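You operate a simulated robot arm through the tools that you are given. There is no shell and no other tool. Be economical: measure what you need, move in short steps, check, and stop when the job is done.

The job below is to be done with a simulated robot arm. You get a single attempt, and the scene is never put back.

TASK
Press the blue lid home, move its cup to the yellow cup tray, load the corn sauce cup next.
Fine: draw the slide out before you lift the cup; the next cup goes in the slide's socket.

Only the result counts: the job must be done as asked and must still hold three seconds after the hand-in. Knocking over, shifting, dropping, spilling or breaking anything else fails it. Lids that push on must go on centred and level and be pressed home; caps that screw on are set level and turned clockwise until they are tight.

THE ROBOT
A 7-joint arm with a two-finger parallel gripper, fixed in place. Base frame: the origin is at the foot of the arm, x ahead of it, y to its left, z up. Lengths are in m, angles in degrees, forces in N, time in s.
With the tool pointing down near the work surface it reaches from about 0.24 to 0.68 m from the base axis. Its first joint turns from -66.0 to 66.0 degrees. Payload 2.4 kg.
Tool frame: the origin (TCP) lies between the finger pads and is the grasp point; the fingertips stand 0.03 m ahead of it; z points along the fingers, y is the line along which they close. The gripper opens to 0.094 m. The fingers are 0.028 m wide and 0.01 m thick; the gripper's body (0.05 by 0.096 m) begins 0.055 m behind the TCP.
Orientation is that of the tool frame in the base frame, as [roll, pitch, yaw] about the fixed x, y, z axes, in that order (R = Rz(yaw) Ry(pitch) Rx(roll)). With the fingers straight down and closing along the base's y, the tool's x points along the base's -x, its y along +y and its z along -z.

THE INTERFACE
- The arm moves only by the tool drive_tool. Its argument "moves" is a list of rows, each a list of 3 entries, a list of its own where there are three numbers: the shift along the tool's x, y, z in units of 40 mm (1.0 is 40 mm), then the turn, a rotation vector about the tool's x, y, z in units of 8 degrees (1.0 is 8 degrees), then the finger opening in m, from 0 to 0.094. In form: [[[dx, dy, dz], [ax, ay, az], gripper], ...]. A call has 1 to 20 rows; each row shifts and turns the commanded pose from where the row before left it, along the tool's axes as they then stand. A call with a number of a shift or a turn outside -1 to 1 is refused whole. A row lasts 0.2 s, in which the tool goes at most 0.05 m and 8.6 degrees; a call with a longer step from one row to the next is refused whole, and so is a gripper value outside its range. A pose out of reach is approached as far as the arm can. The call stops where the force on the tool passes 40 N (or 10 N more than at its start, if that is more) or the arm is blocked; 0.2 s more then pass. Each finger travels about 0.153 m/s and halts on what it meets, pressing with about 35 N; the grip force reading is that of the motor and also rises with nothing between the fingers. The clock runs only during rows and for 0.2 s after the last one: add rows that do not move to give the fingers time. The reply holds the time, the measured pose of the TCP, the force on the tool along the base axes, the opening and the grip force, in the units named above and with some noise, with the torque about the TCP (base axes, N m) and any sound that the robot's microphone picked up, and new pictures: "show" is both (left out), scene, wrist or none.
- Cameras (640 x 400 px; columns grow to the right, rows downward): "scene" is fixed at [0.046, 0.4807, 1.4506]; the picture's right is [-0.67, -0.74, 0.00], its down [-0.38, 0.34, -0.86] and it looks along [0.64, -0.58, -0.51] (base axes); focal length 288 px, centre (320, 200). "wrist" rides on the gripper at [0.076, 0.014, -0.102] in the tool frame; the picture's right is [-0.18, 0.98, 0.00], its down [-0.75, -0.14, -0.64] and it looks along [-0.63, -0.12, 0.77] (tool axes); focal length 243 px, centre (320, 200). There is no depth. A picture from a camera that has moved, and an enlarged one, comes with that camera's place and axes in the base frame and with its lens.
- enlarge(camera, box): a new picture of the part [left, top, right, bottom] of that camera's present view, enlarged. It takes no simulated time.
- job_done(): hands the job in; it is judged then, once.

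Go step by step. Nothing tells you positions but the pictures and the camera data: compare them with the known pose of the tool, close in by small moves and look again before you grip or let go. The budget is 120 turns and 200 pictures, counting those below and the enlarged ones. Unless the task says otherwise, let go and move clear before handing in, and close with one line.

The tools are called after "Emit:" as name(argument=value, ...) on one line, values as JSON. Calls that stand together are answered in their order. drive_tool: Moves the arm, as the interface text tells. Its arguments: {"type":"object","properties":{"moves":{"type":"array","items":{"type":"array"}},"show":{"type":"string","enum":["both","scene","wrist","none"]}},"required":["moves"]} The other tools are called the same way: enlarge (camera, box) takes an enlarged picture of a part of a camera's view; job_done () hands the job in.

At the start:

```text
time_s: 0.0
tool_pos: [0.3237, 0.038, 1.3191]
tool_rot: [180.0, -0.1, -180.0]
ft_force: [0.0, 0.0, 0.1]
wrist_torque: [-0.04, 0.0, 0.02]
grip_width: 0.094
grasp_force: 0.1
```

scene: 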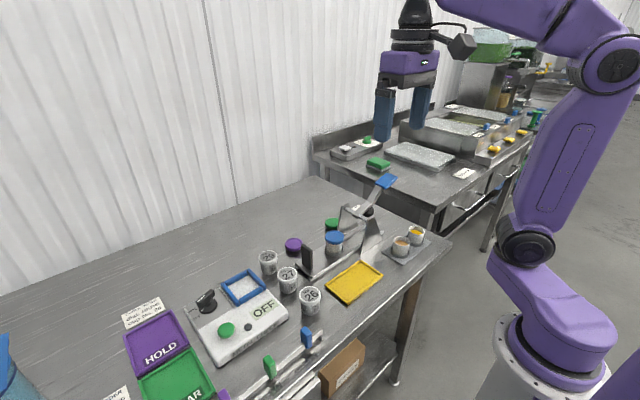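
wrist: 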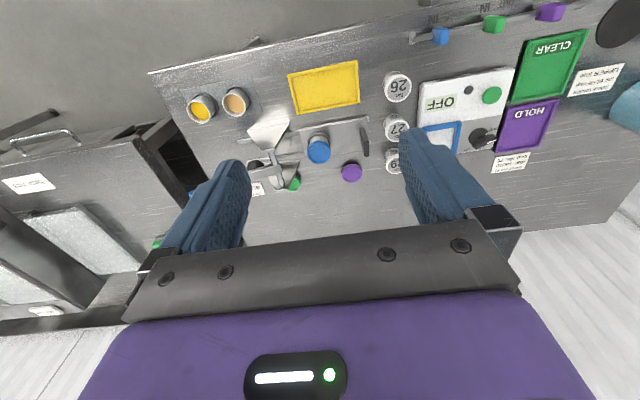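

I see a table with a press machine (blue lever), a blue-lidded cup on a slide, a yellow tray, and two sauce cups on a grey tray. I'll enlarge the views first to understand the layout.

Emit:
enlarge(camera="scene", box=[240, 160, 460, 320])

Emit:
enlarge(camera="wrist", box=[160, 50, 440, 220])

```text
2.50 times, centred on (350, 240) of scene
camera zoom: at [0.046, 0.4807, 1.4506], right [-0.67, -0.74, 0.0], down [-0.38, 0.34, -0.86], along [0.64, -0.58, -0.51], focal length 719 px, centre (245, 100)
```

zoom: 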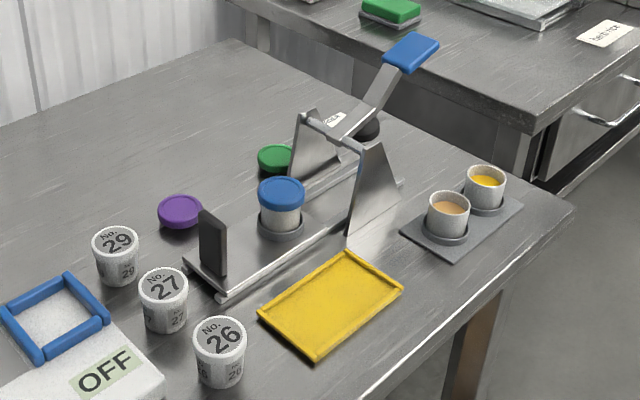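

```text
2.29 times, centred on (300, 135) of wrist
camera zoom: at [0.2475, 0.0522, 1.4213], right [0.18, 0.98, 0.0], down [0.75, -0.14, 0.64], along [0.63, -0.12, -0.77], focal length 555 px, centre (366, 349)
```

zoom: 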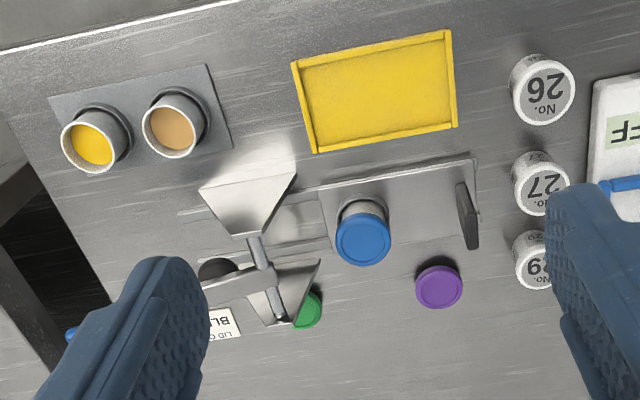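

The blue lid is at about (0.515, 0.0, 0.93). The press seems to have a slide running along y and a lever with a blue handle. I'll go lower for a better look.

Emit:
drive_tool(moves=[[[0, -0.4, 0.9], [0, 0, 0], 0.094], [[0, -0.4, 0.9], [0, 0, 0], 0.094], [[0, -0.4, 0.9], [0, 0, 0], 0.094], [[0, -0.4, 0.9], [0, 0, 0], 0.094]])

Emit:
enlarge(camera="scene", box=[290, 165, 410, 285])

Emit:
enlarge(camera="wrist", box=[120, 0, 520, 250])

```text
time_s: 1.0
tool_pos: [0.3241, -0.0265, 1.1745]
tool_rot: [179.9, 0.1, -180.0]
ft_force: [-0.9, -0.4, -0.1]
wrist_torque: [-0.04, 0.0, 0.0]
grip_width: 0.0939
grasp_force: 0.0
camera wrist: at [0.2483, -0.0117, 1.2768], right [0.18, 0.98, 0.0], down [0.75, -0.14, 0.64], along [0.63, -0.12, -0.77], focal length 243 px, centre (320, 200)
```

scene: 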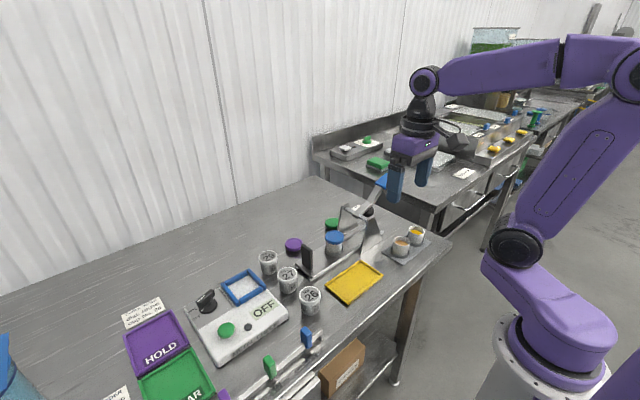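
wrist: 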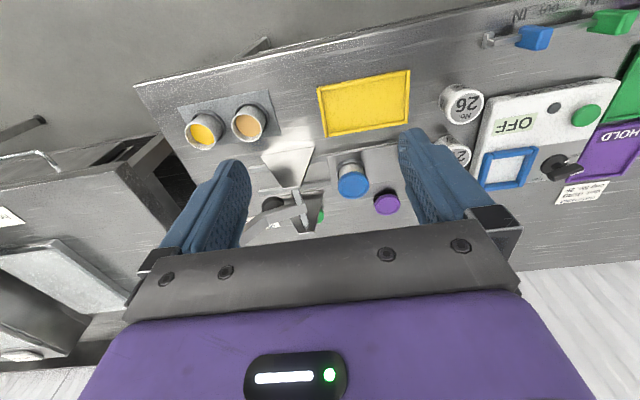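

```text
3.33 times, centred on (350, 225) of scene
camera zoom: at [0.0459, 0.4807, 1.4506], right [-0.67, -0.74, 0.0], down [-0.38, 0.34, -0.86], along [0.64, -0.58, -0.51], focal length 958 px, centre (220, 117)
```

zoom: 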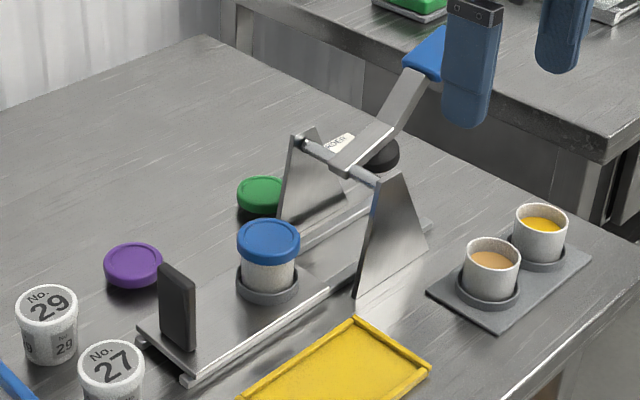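

```text
1.60 times, centred on (320, 125) of wrist
camera zoom: at [0.2483, -0.0117, 1.2768], right [0.18, 0.98, 0.0], down [0.75, -0.14, 0.64], along [0.63, -0.12, -0.77], focal length 388 px, centre (320, 320)
```

zoom: 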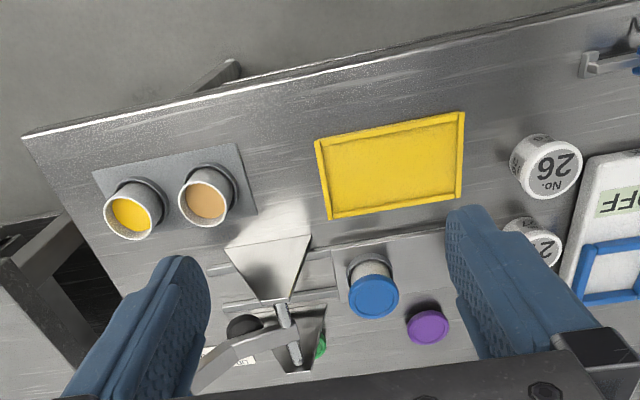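

The slide is currently out (blue cup at y≈0, press disc at about y≈-0.145). The black handle plate is at about (0.50, 0.10). I'll move above the plate for a close look.

Emit:
drive_tool(moves=[[[-0.73, 0.527, 0.435], [0, 0, 0], 0.094], [[-0.73, 0.527, 0.435], [0, 0, 0], 0.094], [[-0.73, 0.527, 0.435], [0, 0, 0], 0.094], [[-0.73, 0.527, 0.435], [0, 0, 0], 0.094], [[-0.73, 0.527, 0.435], [0, 0, 0], 0.094], [[-0.73, 0.527, 0.435], [0, 0, 0], 0.06]])

```text
time_s: 2.4
tool_pos: [0.499, 0.1004, 1.071]
tool_rot: [180.0, 0.0, 180.0]
ft_force: [0.4, -0.5, 0.3]
wrist_torque: [-0.04, 0.01, -0.03]
grip_width: 0.06
grasp_force: 0.0
camera wrist: at [0.4228, 0.113, 1.1729], right [0.19, 0.98, 0.0], down [0.75, -0.14, 0.64], along [0.63, -0.12, -0.77], focal length 243 px, centre (320, 200)
```

scene: 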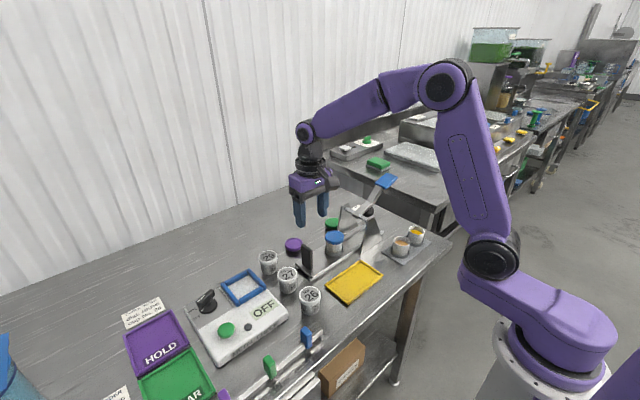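
wrist: 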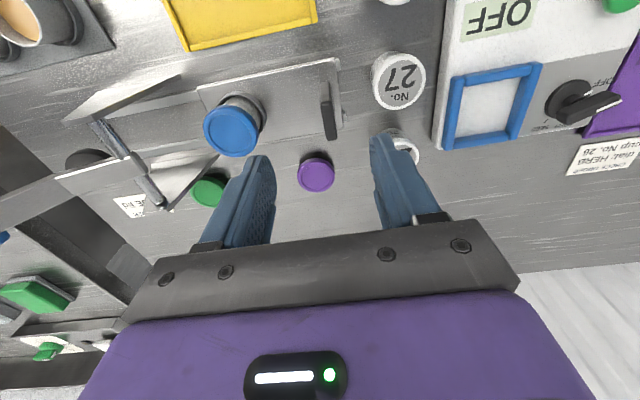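

The plate is up close now. I'll enlarge for the plate and press geometry.

Emit:
enlarge(camera="wrist", box=[190, 40, 390, 165])

Emit:
enlarge(camera="wrist", box=[0, 60, 240, 260])

Emit:
enlarge(camera="scene", box=[285, 165, 405, 285])

```text
3.20 times, centred on (290, 102) of wrist
camera zoom: at [0.4228, 0.113, 1.1729], right [0.19, 0.98, 0.0], down [0.75, -0.14, 0.64], along [0.63, -0.12, -0.77], focal length 776 px, centre (416, 512)
```

zoom: 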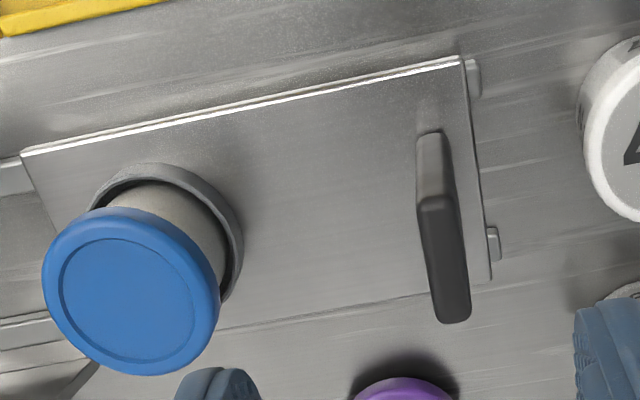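

```text
2.00 times, centred on (120, 160) of wrist
camera zoom: at [0.4228, 0.113, 1.1729], right [0.19, 0.98, 0.0], down [0.75, -0.14, 0.64], along [0.63, -0.12, -0.77], focal length 485 px, centre (720, 280)
```

zoom: 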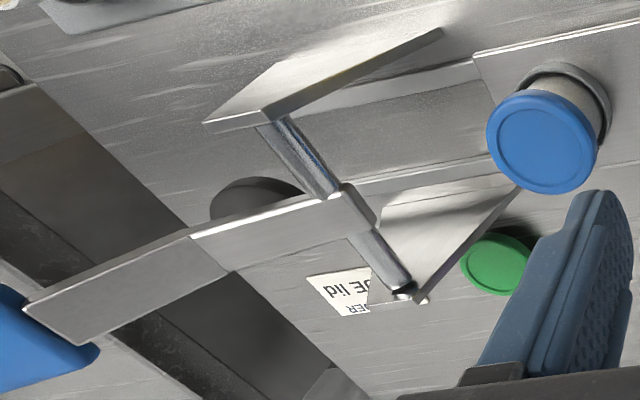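

```text
3.33 times, centred on (345, 225) of scene
camera zoom: at [0.046, 0.4807, 1.4506], right [-0.67, -0.74, 0.0], down [-0.38, 0.34, -0.86], along [0.64, -0.58, -0.51], focal length 958 px, centre (237, 117)
```

zoom: 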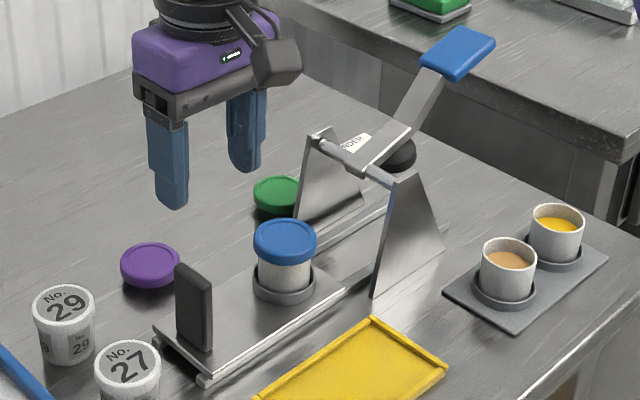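

The plate spans x 0.496–0.530, y≈0.104, z 0.878–0.951. I'll descend over its top with open fingers, then look.

Emit:
drive_tool(moves=[[[-0.35, 0.1, 0.7], [0, 0, 0], 0.06], [[0, 0, 0.8], [0, 0, 0], 0.06], [[0, 0, 0.75], [0, 0, 0], 0.06]])

Emit:
enlarge(camera="scene", box=[265, 165, 385, 285])

```text
time_s: 3.2
tool_pos: [0.5137, 0.1056, 0.9818]
tool_rot: [-180.0, 0.0, 180.0]
ft_force: [0.3, -0.2, 0.0]
wrist_torque: [0.0, -0.01, 0.02]
grip_width: 0.0599
grasp_force: 0.1
camera wrist: at [0.4373, 0.1186, 1.0837], right [0.18, 0.98, 0.0], down [0.75, -0.14, 0.64], along [0.63, -0.12, -0.77], focal length 243 px, centre (320, 200)
```

scene: 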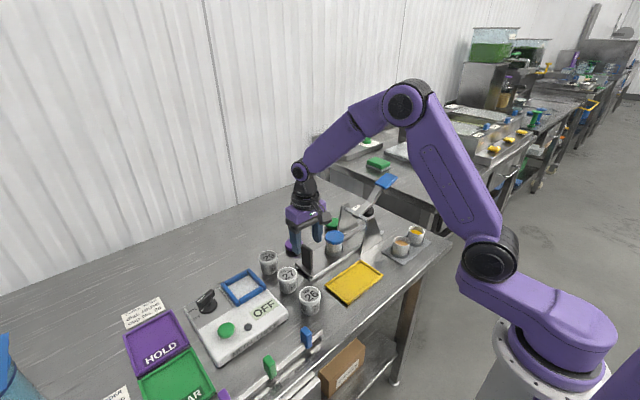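
wrist: 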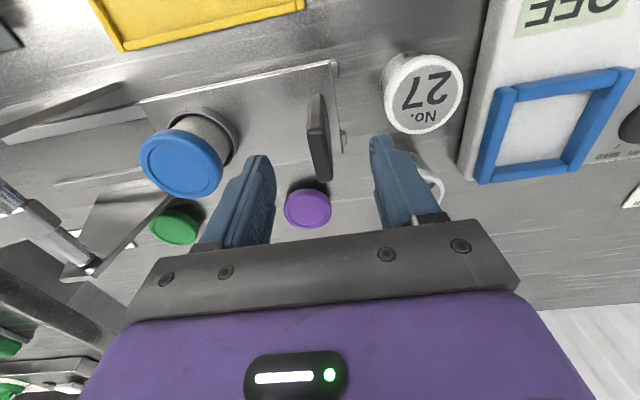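

```text
3.33 times, centred on (325, 225) of scene
camera zoom: at [0.046, 0.4807, 1.4506], right [-0.67, -0.74, 0.0], down [-0.38, 0.34, -0.86], along [0.64, -0.58, -0.51], focal length 958 px, centre (303, 117)
```

zoom: 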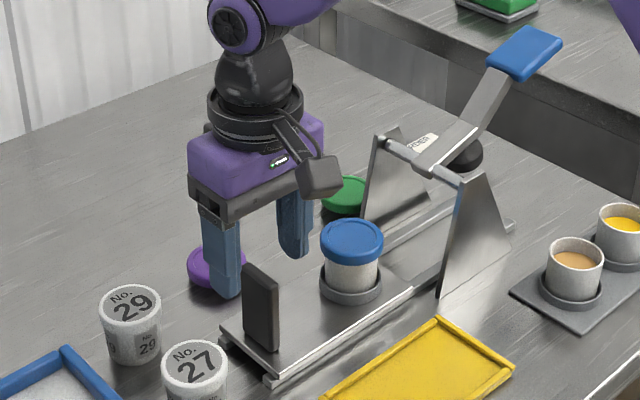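

The fingertips straddle the plate's top and are centred on it. I'll lower 28 mm and close on it.

Emit:
drive_tool(moves=[[[0, 0, 0.7], [0, 0, 0], 0.06], [[0, 0, 0], [0, 0, 0], 0.0], [[0, 0, 0], [0, 0, 0], 0.0]])

```text
time_s: 4.0
tool_pos: [0.5127, 0.1043, 0.9529]
tool_rot: [-180.0, 0.0, -180.0]
ft_force: [-0.6, 2.0, -0.3]
wrist_torque: [-0.06, -0.36, 0.0]
grip_width: 0.016
grasp_force: 44.9
camera wrist: at [0.4363, 0.1184, 1.0553], right [0.18, 0.98, 0.0], down [0.75, -0.14, 0.64], along [0.63, -0.12, -0.77], focal length 243 px, centre (320, 200)
```

scene: 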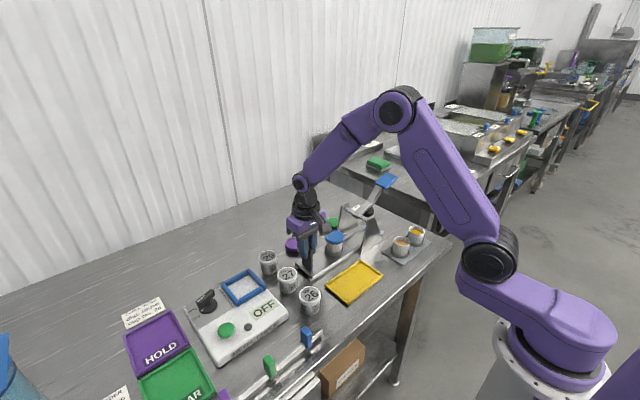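
wrist: 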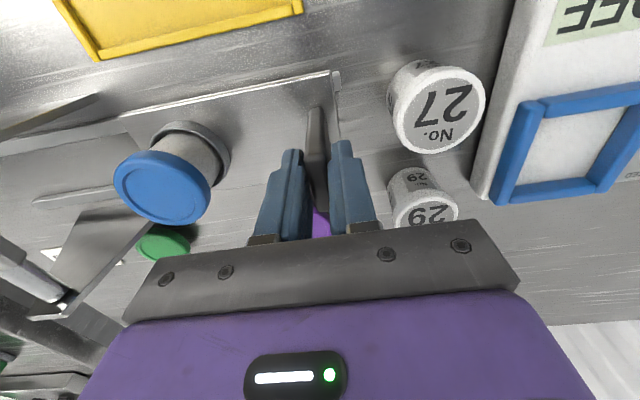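

I have the plate (16 mm thick). Now I'll push the slide in gently, watching side forces.

Emit:
drive_tool(moves=[[[0, -0.1, 0], [0, 0, 0], 0.0], [[0, -0.2, 0], [0, 0, 0], 0.0], [[0, -0.25, 0], [0, 0, 0], 0.0], [[0, -0.25, 0], [0, 0, 0], 0.0], [[0, -0.25, 0], [0, 0, 0], 0.0], [[0, -0.25, 0], [0, 0, 0], 0.0], [[0, -0.2, 0], [0, 0, 0], 0.0]])

```text
time_s: 5.6
tool_pos: [0.5123, 0.0442, 0.9525]
tool_rot: [179.9, 0.0, 179.8]
ft_force: [-6.1, -0.5, 17.1]
wrist_torque: [-0.02, 1.41, 0.15]
grip_width: 0.0163
grasp_force: 44.8
camera wrist: at [0.4364, 0.0581, 1.0554], right [0.18, 0.98, 0.0], down [0.75, -0.14, 0.64], along [0.63, -0.12, -0.77], focal length 243 px, centre (320, 200)
```

scene: 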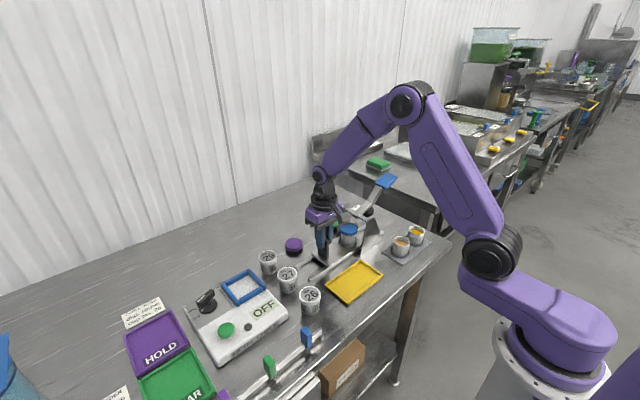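
wrist: 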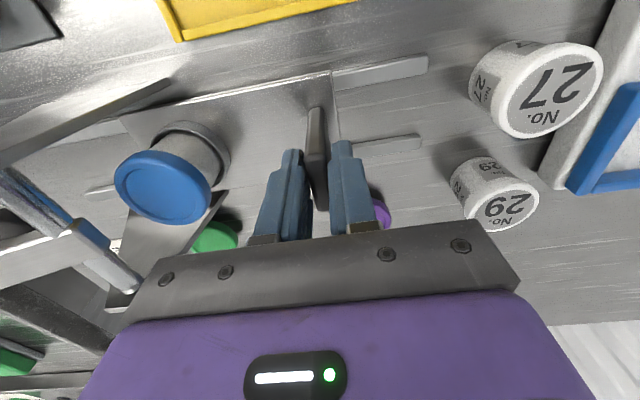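

The slide moves well and the cup rides along. I'll ease off the slight downward load and continue.

Emit:
drive_tool(moves=[[[0.02, -0.1, -0.03], [0, 0, 0], 0.0], [[0, -0.2, 0], [0, 0, 0], 0.0], [[0, -0.25, 0], [0, 0, 0], 0.0], [[0, -0.25, 0], [0, 0, 0], 0.0], [[0, -0.15, 0], [0, 0, 0], 0.0]])

Emit:
enlarge(camera="scene", box=[285, 165, 405, 285])

```text
time_s: 6.8
tool_pos: [0.5131, 0.0071, 0.952]
tool_rot: [180.0, 0.0, -180.0]
ft_force: [3.8, 0.7, -11.2]
wrist_torque: [0.02, 0.85, 0.07]
grip_width: 0.0163
grasp_force: 45.2
camera wrist: at [0.4365, 0.021, 1.0555], right [0.18, 0.98, 0.0], down [0.75, -0.14, 0.64], along [0.63, -0.12, -0.77], focal length 243 px, centre (320, 200)
```

scene: 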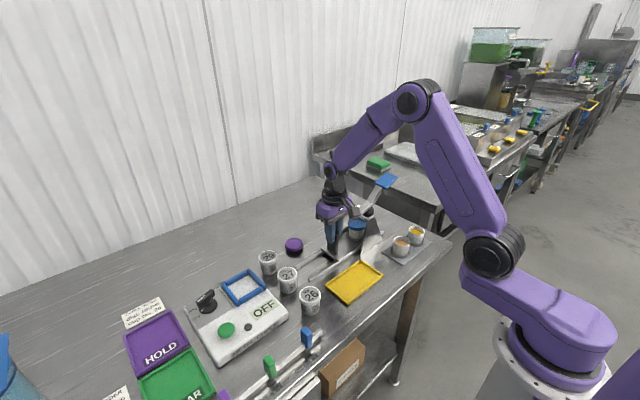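
wrist: 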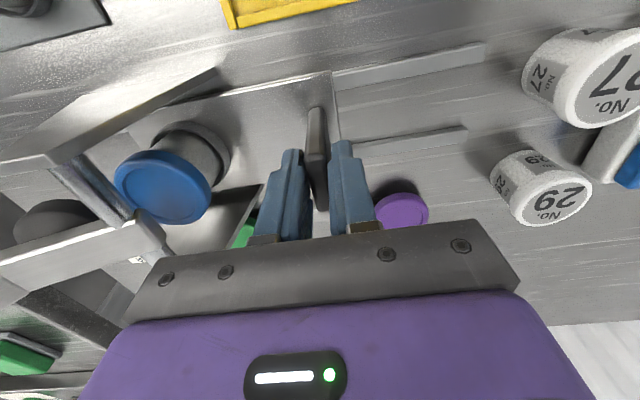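

```text
3.33 times, centred on (345, 225) of scene
camera zoom: at [0.0463, 0.4807, 1.4505], right [-0.67, -0.74, 0.0], down [-0.38, 0.34, -0.86], along [0.64, -0.58, -0.51], focal length 958 px, centre (237, 117)
```

zoom: 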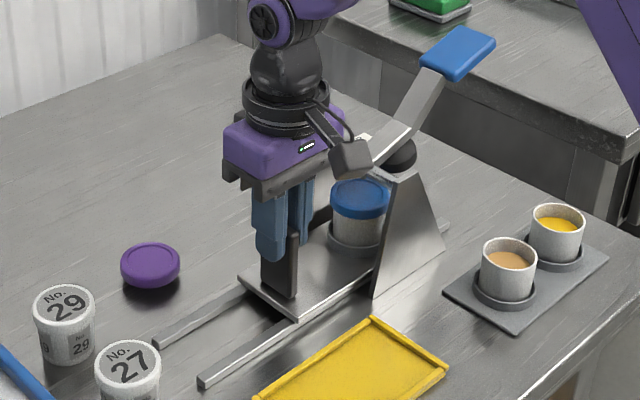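

The lid passes beneath the shaft. I'll continue about 30 mm more, watching for the stop.

Emit:
drive_tool(moves=[[[-0.007, -0.1, 0.018], [0, 0, 0], 0.0], [[0, -0.2, 0], [0, 0, 0], 0.0], [[0, -0.2, 0], [0, 0, 0], 0.0], [[0, -0.2, 0], [0, 0, 0], 0.0]])

Emit:
enlarge(camera="scene", box=[285, 165, 405, 285])

```text
time_s: 7.8
tool_pos: [0.513, -0.0212, 0.9527]
tool_rot: [-180.0, 0.0, -180.0]
ft_force: [1.9, -0.5, -6.1]
wrist_torque: [0.01, 0.92, 0.11]
grip_width: 0.0163
grasp_force: 45.4
camera wrist: at [0.4364, -0.0077, 1.0555], right [0.18, 0.98, 0.0], down [0.75, -0.14, 0.64], along [0.63, -0.12, -0.77], focal length 243 px, centre (320, 200)
```

scene: 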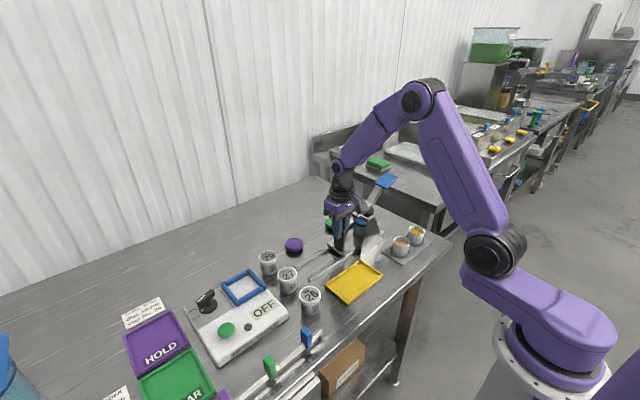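
wrist: 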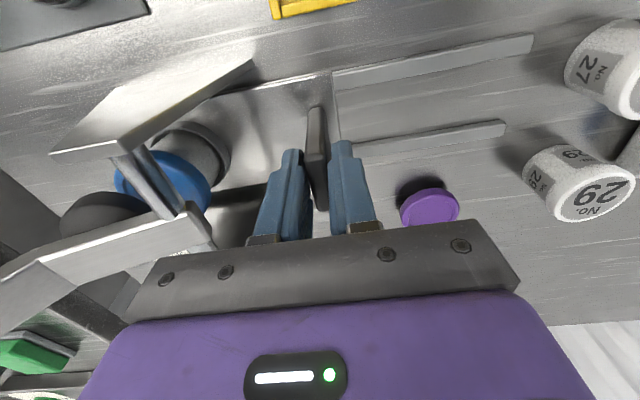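

```text
3.33 times, centred on (345, 225) of scene
camera zoom: at [0.0461, 0.4807, 1.4506], right [-0.67, -0.74, 0.0], down [-0.38, 0.34, -0.86], along [0.64, -0.58, -0.51], focal length 958 px, centre (237, 117)
```

zoom: 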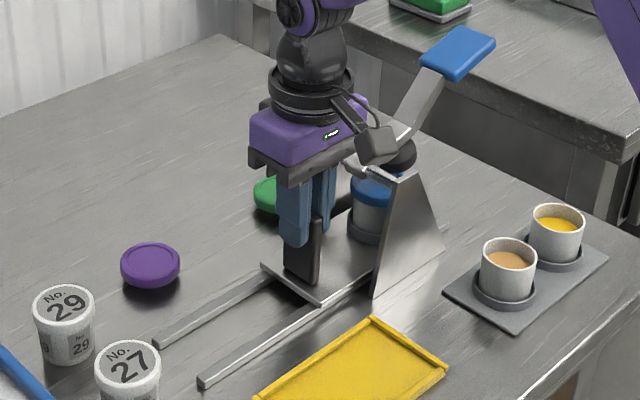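

Clearance remains to the lever. I'll continue with small steps until the slide stops.

Emit:
drive_tool(moves=[[[0, -0.15, 0.008], [0, 0, 0], 0.0], [[0, -0.15, 0], [0, 0, 0], 0.0], [[0, -0.12, 0], [0, 0, 0], 0.0], [[0, 0, 0], [0, 0, 0], 0.0]])

Emit:
enlarge(camera="scene", box=[305, 165, 405, 265])

```text
time_s: 8.8
tool_pos: [0.5128, -0.0349, 0.9528]
tool_rot: [179.9, 0.0, -179.9]
ft_force: [-5.5, 18.8, 10.5]
wrist_torque: [0.14, -0.33, -0.49]
grip_width: 0.0162
grasp_force: 44.6
camera wrist: at [0.4362, -0.0214, 1.0554], right [0.18, 0.98, 0.0], down [0.75, -0.14, 0.64], along [0.63, -0.12, -0.77], focal length 243 px, centre (320, 200)
```

scene: 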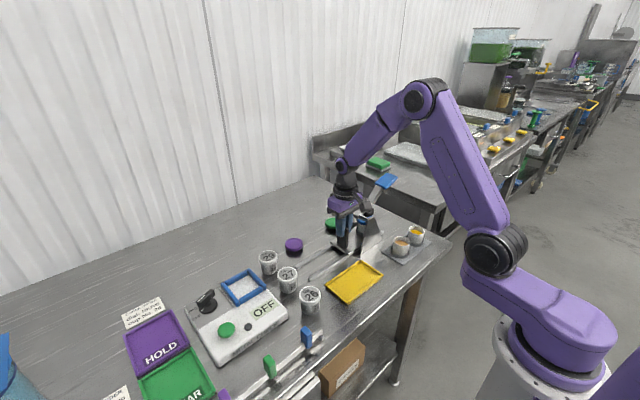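
wrist: 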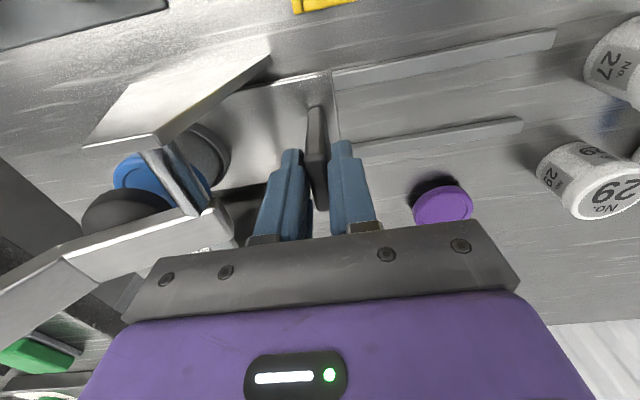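

```text
4.00 times, centred on (355, 215) of scene
camera zoom: at [0.0456, 0.4812, 1.4504], right [-0.67, -0.74, 0.0], down [-0.38, 0.34, -0.86], along [0.64, -0.58, -0.51], focal length 1150 px, centre (180, 140)
```

zoom: 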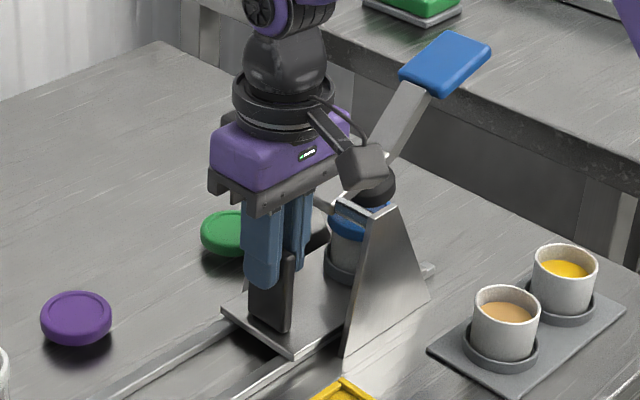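

The slide hit its stop (18.8 N, 139 mm of travel), so the cup is under the disc. I'll release, rise straight up and look at the lever handle.

Emit:
drive_tool(moves=[[[0, 0.07, 0], [0, 0, 0], 0.0], [[0, 0, 0], [0, 0, 0], 0.05], [[0, 0, 0], [0, 0, 0], 0.05], [[0, 0, -0.8], [0, 0, 0], 0.05], [[0, 0, -1], [0, 0, 0], 0.05], [[0, 0, -1], [0, 0, 0], 0.05], [[0, 0, -1], [0, 0, 0], 0.05], [[0, 0, -1], [0, 0, 0], 0.0], [[0, 0, -0.5], [0, 0, 0], 0.0]])

Emit:
enlarge(camera="scene", box=[305, 165, 425, 285])

```text
time_s: 10.8
tool_pos: [0.512, -0.0353, 1.1651]
tool_rot: [180.0, 0.1, 180.0]
ft_force: [0.0, 0.7, 0.5]
wrist_torque: [-0.03, -0.02, 0.0]
grip_width: 0.0
grasp_force: 33.0
camera wrist: at [0.4363, -0.021, 1.2684], right [0.18, 0.98, 0.0], down [0.75, -0.14, 0.64], along [0.63, -0.12, -0.77], focal length 243 px, centre (320, 200)
```

scene: 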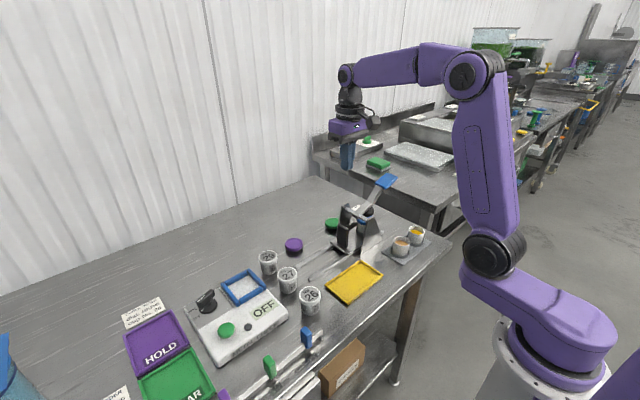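
wrist: 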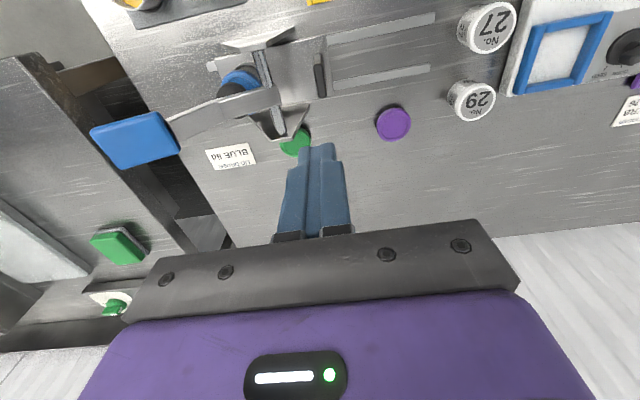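

```text
3.33 times, centred on (365, 225) of scene
camera zoom: at [0.0459, 0.4807, 1.4506], right [-0.67, -0.74, 0.0], down [-0.38, 0.34, -0.86], along [0.64, -0.58, -0.51], focal length 958 px, centre (170, 117)
```

zoom: 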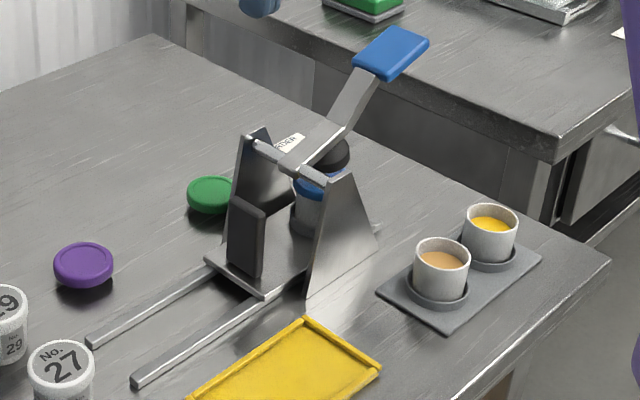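

The handle pad is centred at about (0.513, -0.229, 1.036) with pivot at y≈-0.10, z≈0.957. I'll move above it with closed fingers.

Emit:
drive_tool(moves=[[[0, -0.97, 0], [0, 0, 0], 0.0], [[0, -0.97, 0], [0, 0, 0], 0.0], [[0, -0.97, 0], [0, 0, 0], 0.0], [[0, -0.97, 0], [0, 0, 0], 0.0], [[0, -0.97, 0], [0, 0, 0], 0.0], [[0, 0, 0.9], [0, 0, 0], 0.0], [[0, 0, 0.9], [0, 0, 0], 0.0]])

Emit:
enlarge(camera="scene", box=[305, 125, 425, 245])

```text
time_s: 12.4
tool_pos: [0.5132, -0.2295, 1.0919]
tool_rot: [179.9, 0.0, 179.9]
ft_force: [0.5, 0.2, 0.4]
wrist_torque: [0.02, 0.0, -0.02]
grip_width: 0.0
grasp_force: 32.5
camera wrist: at [0.4363, -0.2156, 1.1942], right [0.18, 0.98, 0.0], down [0.75, -0.14, 0.64], along [0.63, -0.12, -0.77], focal length 243 px, centre (320, 200)
```

scene: 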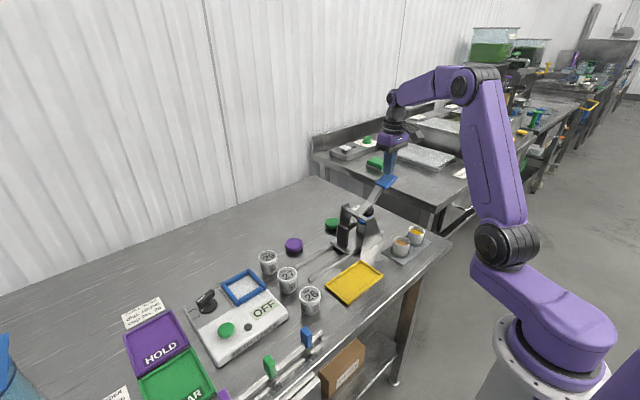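
wrist: 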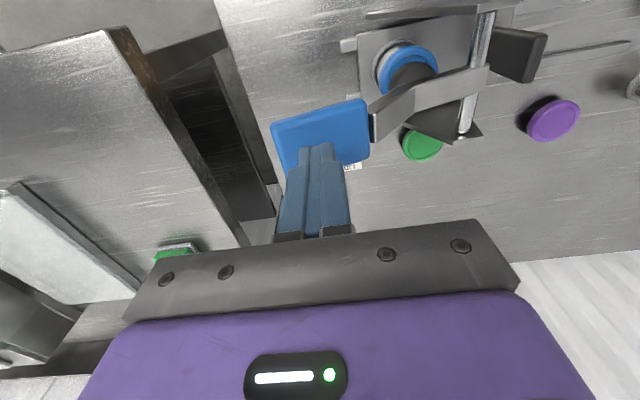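

```text
3.33 times, centred on (365, 185) of scene
camera zoom: at [0.046, 0.4807, 1.4506], right [-0.67, -0.74, 0.0], down [-0.38, 0.34, -0.86], along [0.64, -0.58, -0.51], focal length 958 px, centre (170, 250)
```

zoom: 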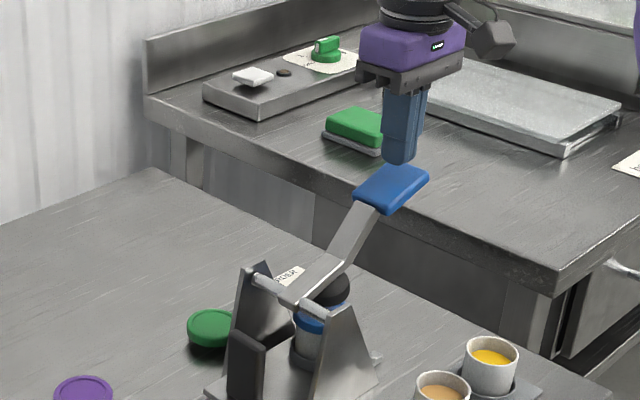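

The fingertips are right over the pad. I'll push down along its arc in small steps.

Emit:
drive_tool(moves=[[[0, 0, 0.25], [0, 0, 0], 0.0], [[0, -0.05, 0.25], [0, 0, 0], 0.0], [[0, -0.06, 0.25], [0, 0, 0], 0.0], [[0, -0.06, 0.25], [0, 0, 0], 0.0], [[0, -0.06, 0.25], [0, 0, 0], 0.0], [[0, -0.05, 0.25], [0, 0, 0], 0.0], [[0, -0.05, 0.2], [0, 0, 0], 0.0]])

Emit:
enlarge(camera="scene", box=[305, 145, 425, 265])

```text
time_s: 14.1
tool_pos: [0.5125, -0.2418, 1.0301]
tool_rot: [-180.0, 0.2, 180.0]
ft_force: [-8.2, 5.2, 18.7]
wrist_torque: [0.28, 0.47, -0.01]
grip_width: 0.0004
grasp_force: 32.8
heard: snap
stopped in row 7: the force on the tool passed its limit at 44 N (the readings are from after the stop); the commanded pose is now the measured one
camera wrist: at [0.4356, -0.227, 1.133], right [0.18, 0.98, 0.0], down [0.75, -0.14, 0.65], along [0.63, -0.12, -0.76], focal length 243 px, centre (320, 200)
```

scene: 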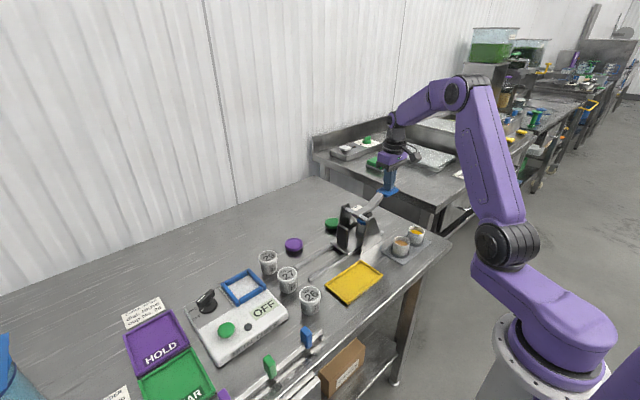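
wrist: 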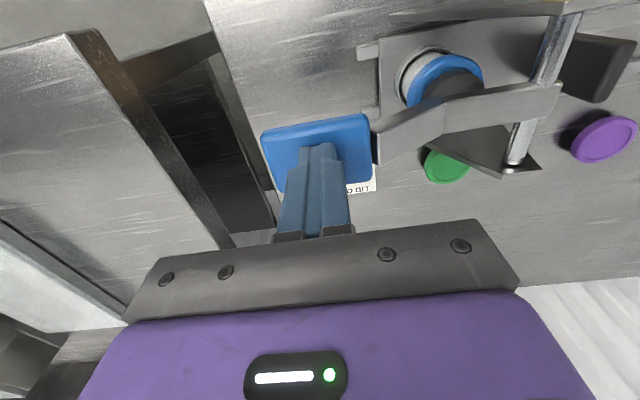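

```text
3.33 times, centred on (365, 205) of scene
camera zoom: at [0.0454, 0.481, 1.4505], right [-0.67, -0.74, 0.0], down [-0.38, 0.34, -0.86], along [0.64, -0.58, -0.51], focal length 958 px, centre (170, 183)
```

zoom: 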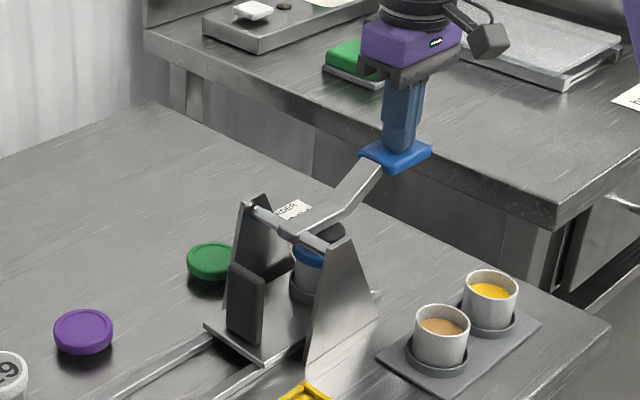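

A snap was heard, so the lid has clicked. I'll push once more briefly to confirm that nothing moves further.

Emit:
drive_tool(moves=[[[0, 0, 0.1], [0, 0, 0], 0.0], [[0, 0, 0.1], [0, 0, 0], 0.0], [[0, 0, 0.1], [0, 0, 0], 0.0]], show="none")

```text
time_s: 14.5
tool_pos: [0.5118, -0.2403, 1.0304]
tool_rot: [-179.9, 0.3, 179.9]
ft_force: [-8.4, 5.5, 19.9]
wrist_torque: [0.27, 0.5, -0.05]
grip_width: 0.0
grasp_force: 32.7
stopped in row 2: the force on the tool passed its limit at 44 N (the readings are from after the stop); the commanded pose is now the measured one
```

It is solid at the bottom. Now I'll rise slowly and see whether the lever springs back.

Emit:
drive_tool(moves=[[[0, 0.05, -0.25], [0, 0, 0], 0.0], [[0, 0.05, -0.25], [0, 0, 0], 0.0], [[0, 0.05, -0.25], [0, 0, 0], 0.0], [[0, 0.05, -0.25], [0, 0, 0], 0.0], [[0, 0.05, -0.35], [0, 0, 0], 0.0], [[0, 0, -0.6], [0, 0, 0], 0.0], [[0, 0, -0.6], [0, 0, 0], 0.0]])

Emit:
enlarge(camera="scene", box=[305, 145, 425, 265])

```text
time_s: 16.1
tool_pos: [0.5131, -0.2307, 1.1292]
tool_rot: [-179.8, 0.3, -180.0]
ft_force: [0.1, 0.7, 0.8]
wrist_torque: [0.01, -0.02, 0.0]
grip_width: 0.0
grasp_force: 32.6
camera wrist: at [0.4354, -0.2169, 1.2327], right [0.18, 0.98, 0.0], down [0.75, -0.14, 0.65], along [0.64, -0.12, -0.76], focal length 243 px, centre (320, 200)
```

scene: 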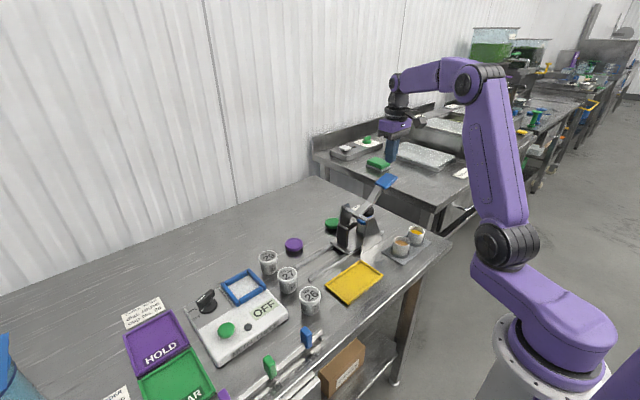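
wrist: 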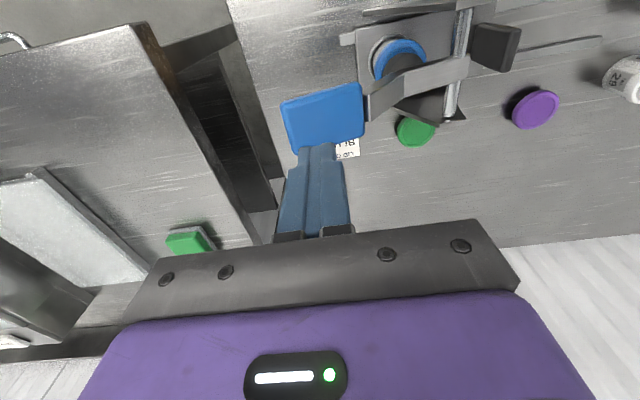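

```text
3.33 times, centred on (365, 205) of scene
camera zoom: at [0.0459, 0.4807, 1.4506], right [-0.67, -0.74, 0.0], down [-0.38, 0.34, -0.86], along [0.64, -0.58, -0.51], focal length 958 px, centre (170, 183)
```

zoom: 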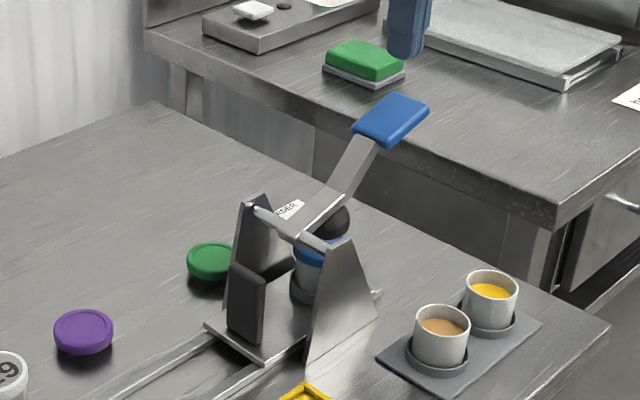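

The lever sprang back up. I'll return above the slide's plate, descend and grip it.

Emit:
drive_tool(moves=[[[0, 0.5, -0.8], [0, 0, 0], 0.0], [[0, 0.9, 0], [0, 0, 0], 0.0], [[0, 0.9, 0], [0, 0, 0], 0.0], [[0, 0.9, 0], [0, 0, 0], 0.05], [[0, 0.9, 0], [0, 0, 0], 0.05], [[0, 0.79, 0.5], [0, 0, 0], 0.05], [[0, 0, 1], [0, 0, 0], 0.05], [[0, 0, 1], [0, 0, 0], 0.05], [[0, 0, 1], [0, 0, 0], 0.05], [[0, 0, 0.4], [0, 0, 0], 0.05]])

Emit:
enlarge(camera="scene", box=[285, 145, 405, 265])

```text
time_s: 18.3
tool_pos: [0.5114, -0.0355, 1.0058]
tool_rot: [-180.0, 0.2, -180.0]
ft_force: [0.6, -0.2, 0.3]
wrist_torque: [-0.01, 0.07, 0.03]
grip_width: 0.0499
grasp_force: 0.0
camera wrist: at [0.435, -0.0215, 1.1083], right [0.18, 0.98, 0.0], down [0.75, -0.14, 0.65], along [0.64, -0.12, -0.76], focal length 243 px, centre (320, 200)
```

scene: 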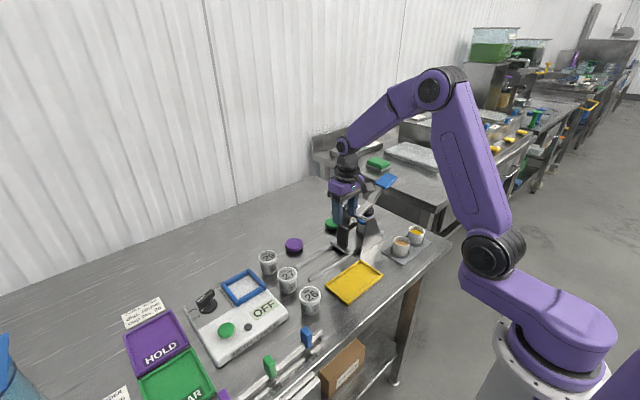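
wrist: 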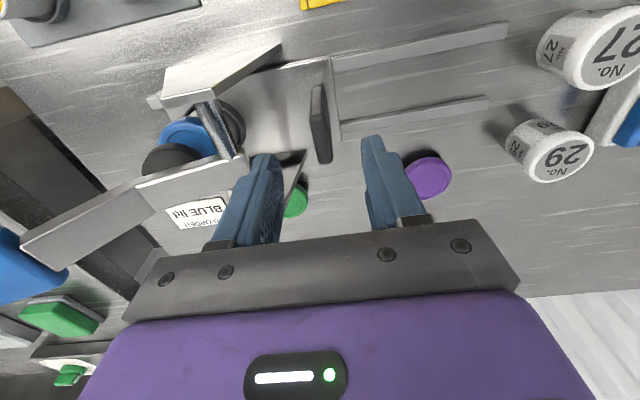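

```text
3.33 times, centred on (345, 205) of scene
camera zoom: at [0.0459, 0.4807, 1.4506], right [-0.67, -0.74, 0.0], down [-0.38, 0.34, -0.86], along [0.64, -0.58, -0.51], focal length 958 px, centre (237, 183)
```

zoom: 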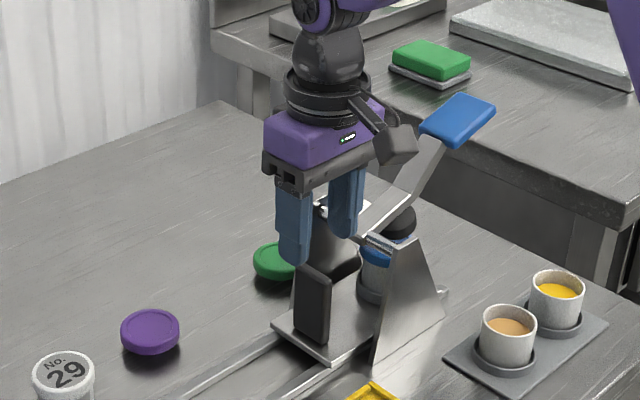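

Aligned over the plate. I'll lower, grip it and start drawing the slide out.

Emit:
drive_tool(moves=[[[0, 0, 0.7], [0, 0, 0], 0.05], [[0, 0, 0.62], [0, 0, 0], 0.05], [[0, 0, 0], [0, 0, 0], 0.0], [[0, 0, 0], [0, 0, 0], 0.0], [[0, 0.1, 0], [0, 0, 0], 0.0], [[0, 0.2, 0], [0, 0, 0], 0.0], [[0, 0.25, 0], [0, 0, 0], 0.0], [[0, 0.2, 0], [0, 0, 0], 0.0]])

```text
time_s: 20.2
tool_pos: [0.5143, -0.0031, 0.9544]
tool_rot: [-179.9, 0.5, -180.0]
ft_force: [-5.8, 0.6, 4.3]
wrist_torque: [0.41, -0.57, 0.03]
grip_width: 0.0117
grasp_force: 45.2
stopped in row 8: the force on the tool passed its limit at 41 N (the readings are from after the stop); the commanded pose is now the measured one
camera wrist: at [0.4366, 0.009, 1.0571], right [0.18, 0.98, 0.0], down [0.75, -0.14, 0.65], along [0.64, -0.12, -0.76], focal length 243 px, centre (320, 200)
```

scene: 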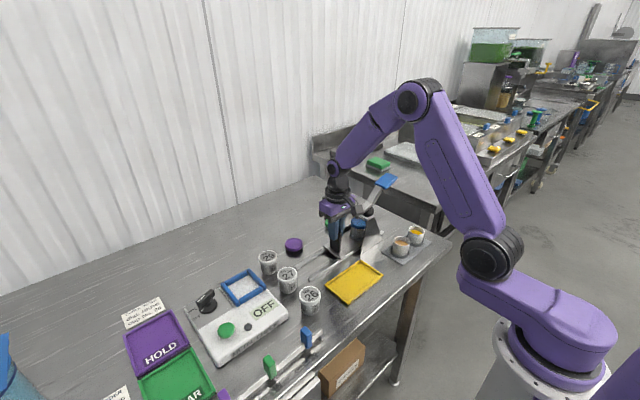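
wrist: 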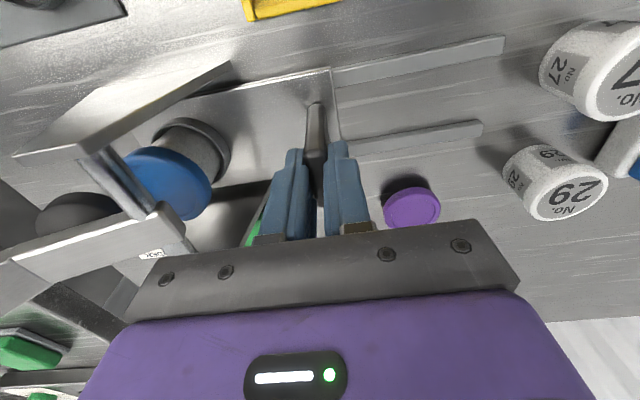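

The force limit tripped partway and the grip width dropped. I'll look closely before going on.

Emit:
enlarge(camera="scene", box=[300, 195, 390, 285])

Emit:
enlarge(camera="wrist", box=[100, 50, 400, 250])

```text
4.44 times, centred on (345, 240) of scene
camera zoom: at [0.0457, 0.4807, 1.4506], right [-0.67, -0.74, 0.0], down [-0.38, 0.34, -0.86], along [0.64, -0.58, -0.51], focal length 1278 px, centre (209, 22)
```

zoom: 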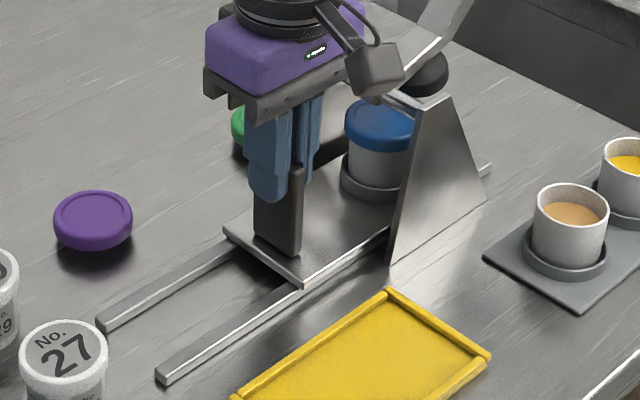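

```text
2.00 times, centred on (250, 150) of wrist
camera zoom: at [0.4366, 0.009, 1.0571], right [0.18, 0.98, 0.0], down [0.75, -0.14, 0.65], along [0.64, -0.12, -0.76], focal length 485 px, centre (460, 300)
```

zoom: 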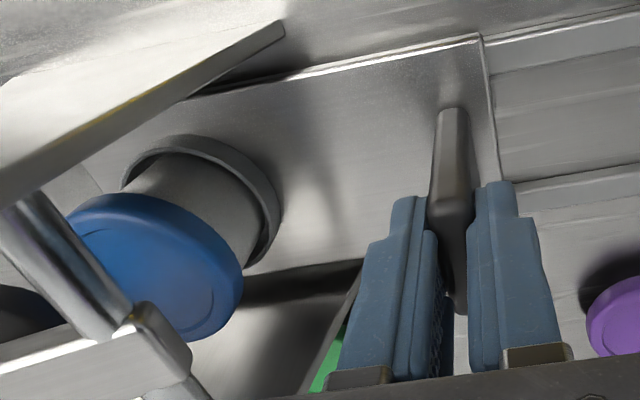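

All looks intact, and the load relaxed after the stop. I'll continue pulling in small steps.

Emit:
drive_tool(moves=[[[0, 0.1, 0], [0, 0, 0], 0.0], [[0, 0.2, 0], [0, 0, 0], 0.0], [[0, 0.2, 0], [0, 0, 0], 0.0], [[0, 0.2, 0], [0, 0, 0], 0.0]])

```text
time_s: 21.2
tool_pos: [0.5136, 0.0233, 0.9553]
tool_rot: [-179.9, 0.4, -180.0]
ft_force: [-12.3, -0.5, 6.9]
wrist_torque: [0.35, -0.67, -0.13]
grip_width: 0.012
grasp_force: 45.1
camera wrist: at [0.4367, 0.0374, 1.0572], right [0.18, 0.98, 0.0], down [0.75, -0.14, 0.65], along [0.64, -0.12, -0.76], focal length 243 px, centre (320, 200)
```

scene: 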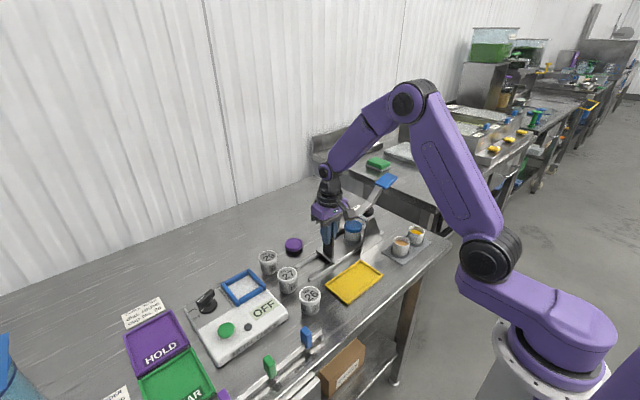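
wrist: 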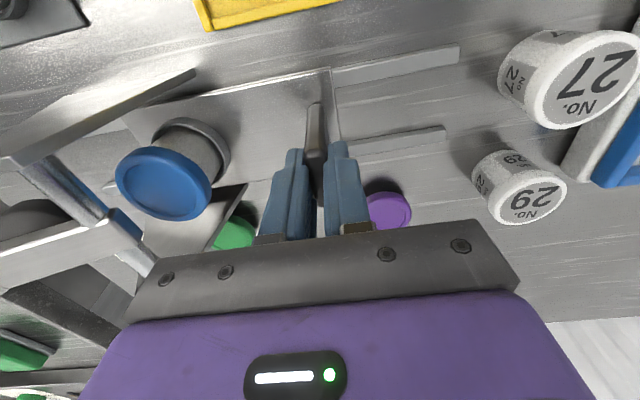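

It moves well. I'll ease x by a fraction of a millimetre and keep pulling to the original out position (y≈0.104).

Emit:
drive_tool(moves=[[[0.02, 0.1, -0.01], [0, 0, 0], 0.0], [[0, 0.2, 0], [0, 0, 0], 0.0], [[0, 0.25, 0], [0, 0, 0], 0.0], [[0, 0.25, 0], [0, 0, 0], 0.0], [[0, 0.25, 0], [0, 0, 0], 0.0], [[0, 0.25, 0], [0, 0, 0], 0.0], [[0, 0.25, 0], [0, 0, 0], 0.0], [[0, 0.2, 0], [0, 0, 0], 0.0], [[0, 0.15, 0], [0, 0, 0], 0.0], [[0, 0.1, 0], [0, 0, 0], 0.0]])

Emit:
enlarge(camera="scene", box=[285, 165, 405, 285])

```text
time_s: 23.4
tool_pos: [0.5138, 0.1036, 0.9549]
tool_rot: [-179.9, 0.4, -179.9]
ft_force: [-8.0, 0.2, -2.2]
wrist_torque: [0.42, -1.26, -0.02]
grip_width: 0.0119
grasp_force: 45.5
camera wrist: at [0.4365, 0.1166, 1.0571], right [0.18, 0.98, 0.0], down [0.75, -0.14, 0.65], along [0.64, -0.12, -0.76], focal length 243 px, centre (320, 200)
```

scene: 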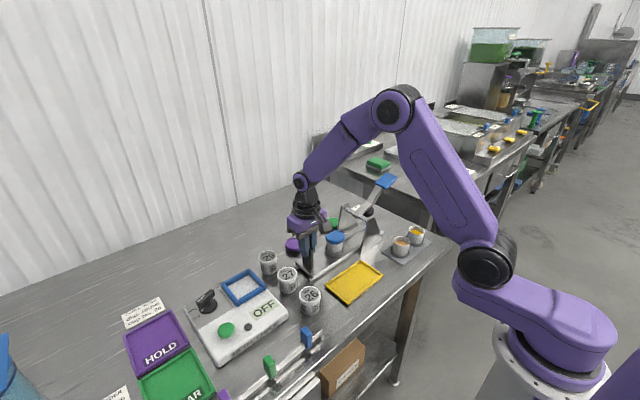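
wrist: 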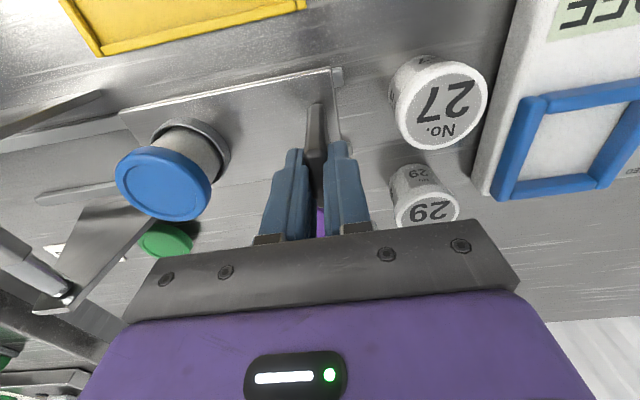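

```text
3.33 times, centred on (345, 225) of scene
camera zoom: at [0.0457, 0.4807, 1.4506], right [-0.67, -0.74, 0.0], down [-0.38, 0.34, -0.86], along [0.64, -0.58, -0.51], focal length 958 px, centre (237, 117)
```

zoom: 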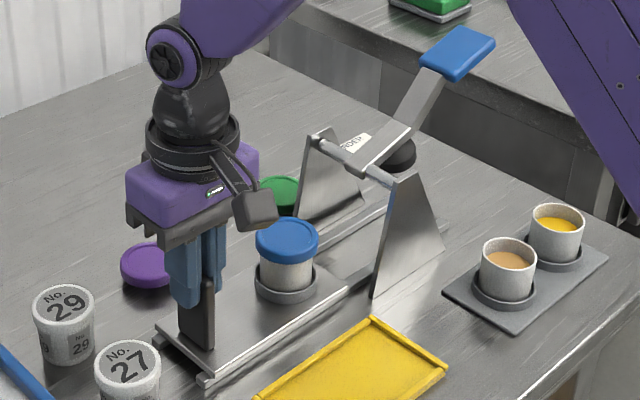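

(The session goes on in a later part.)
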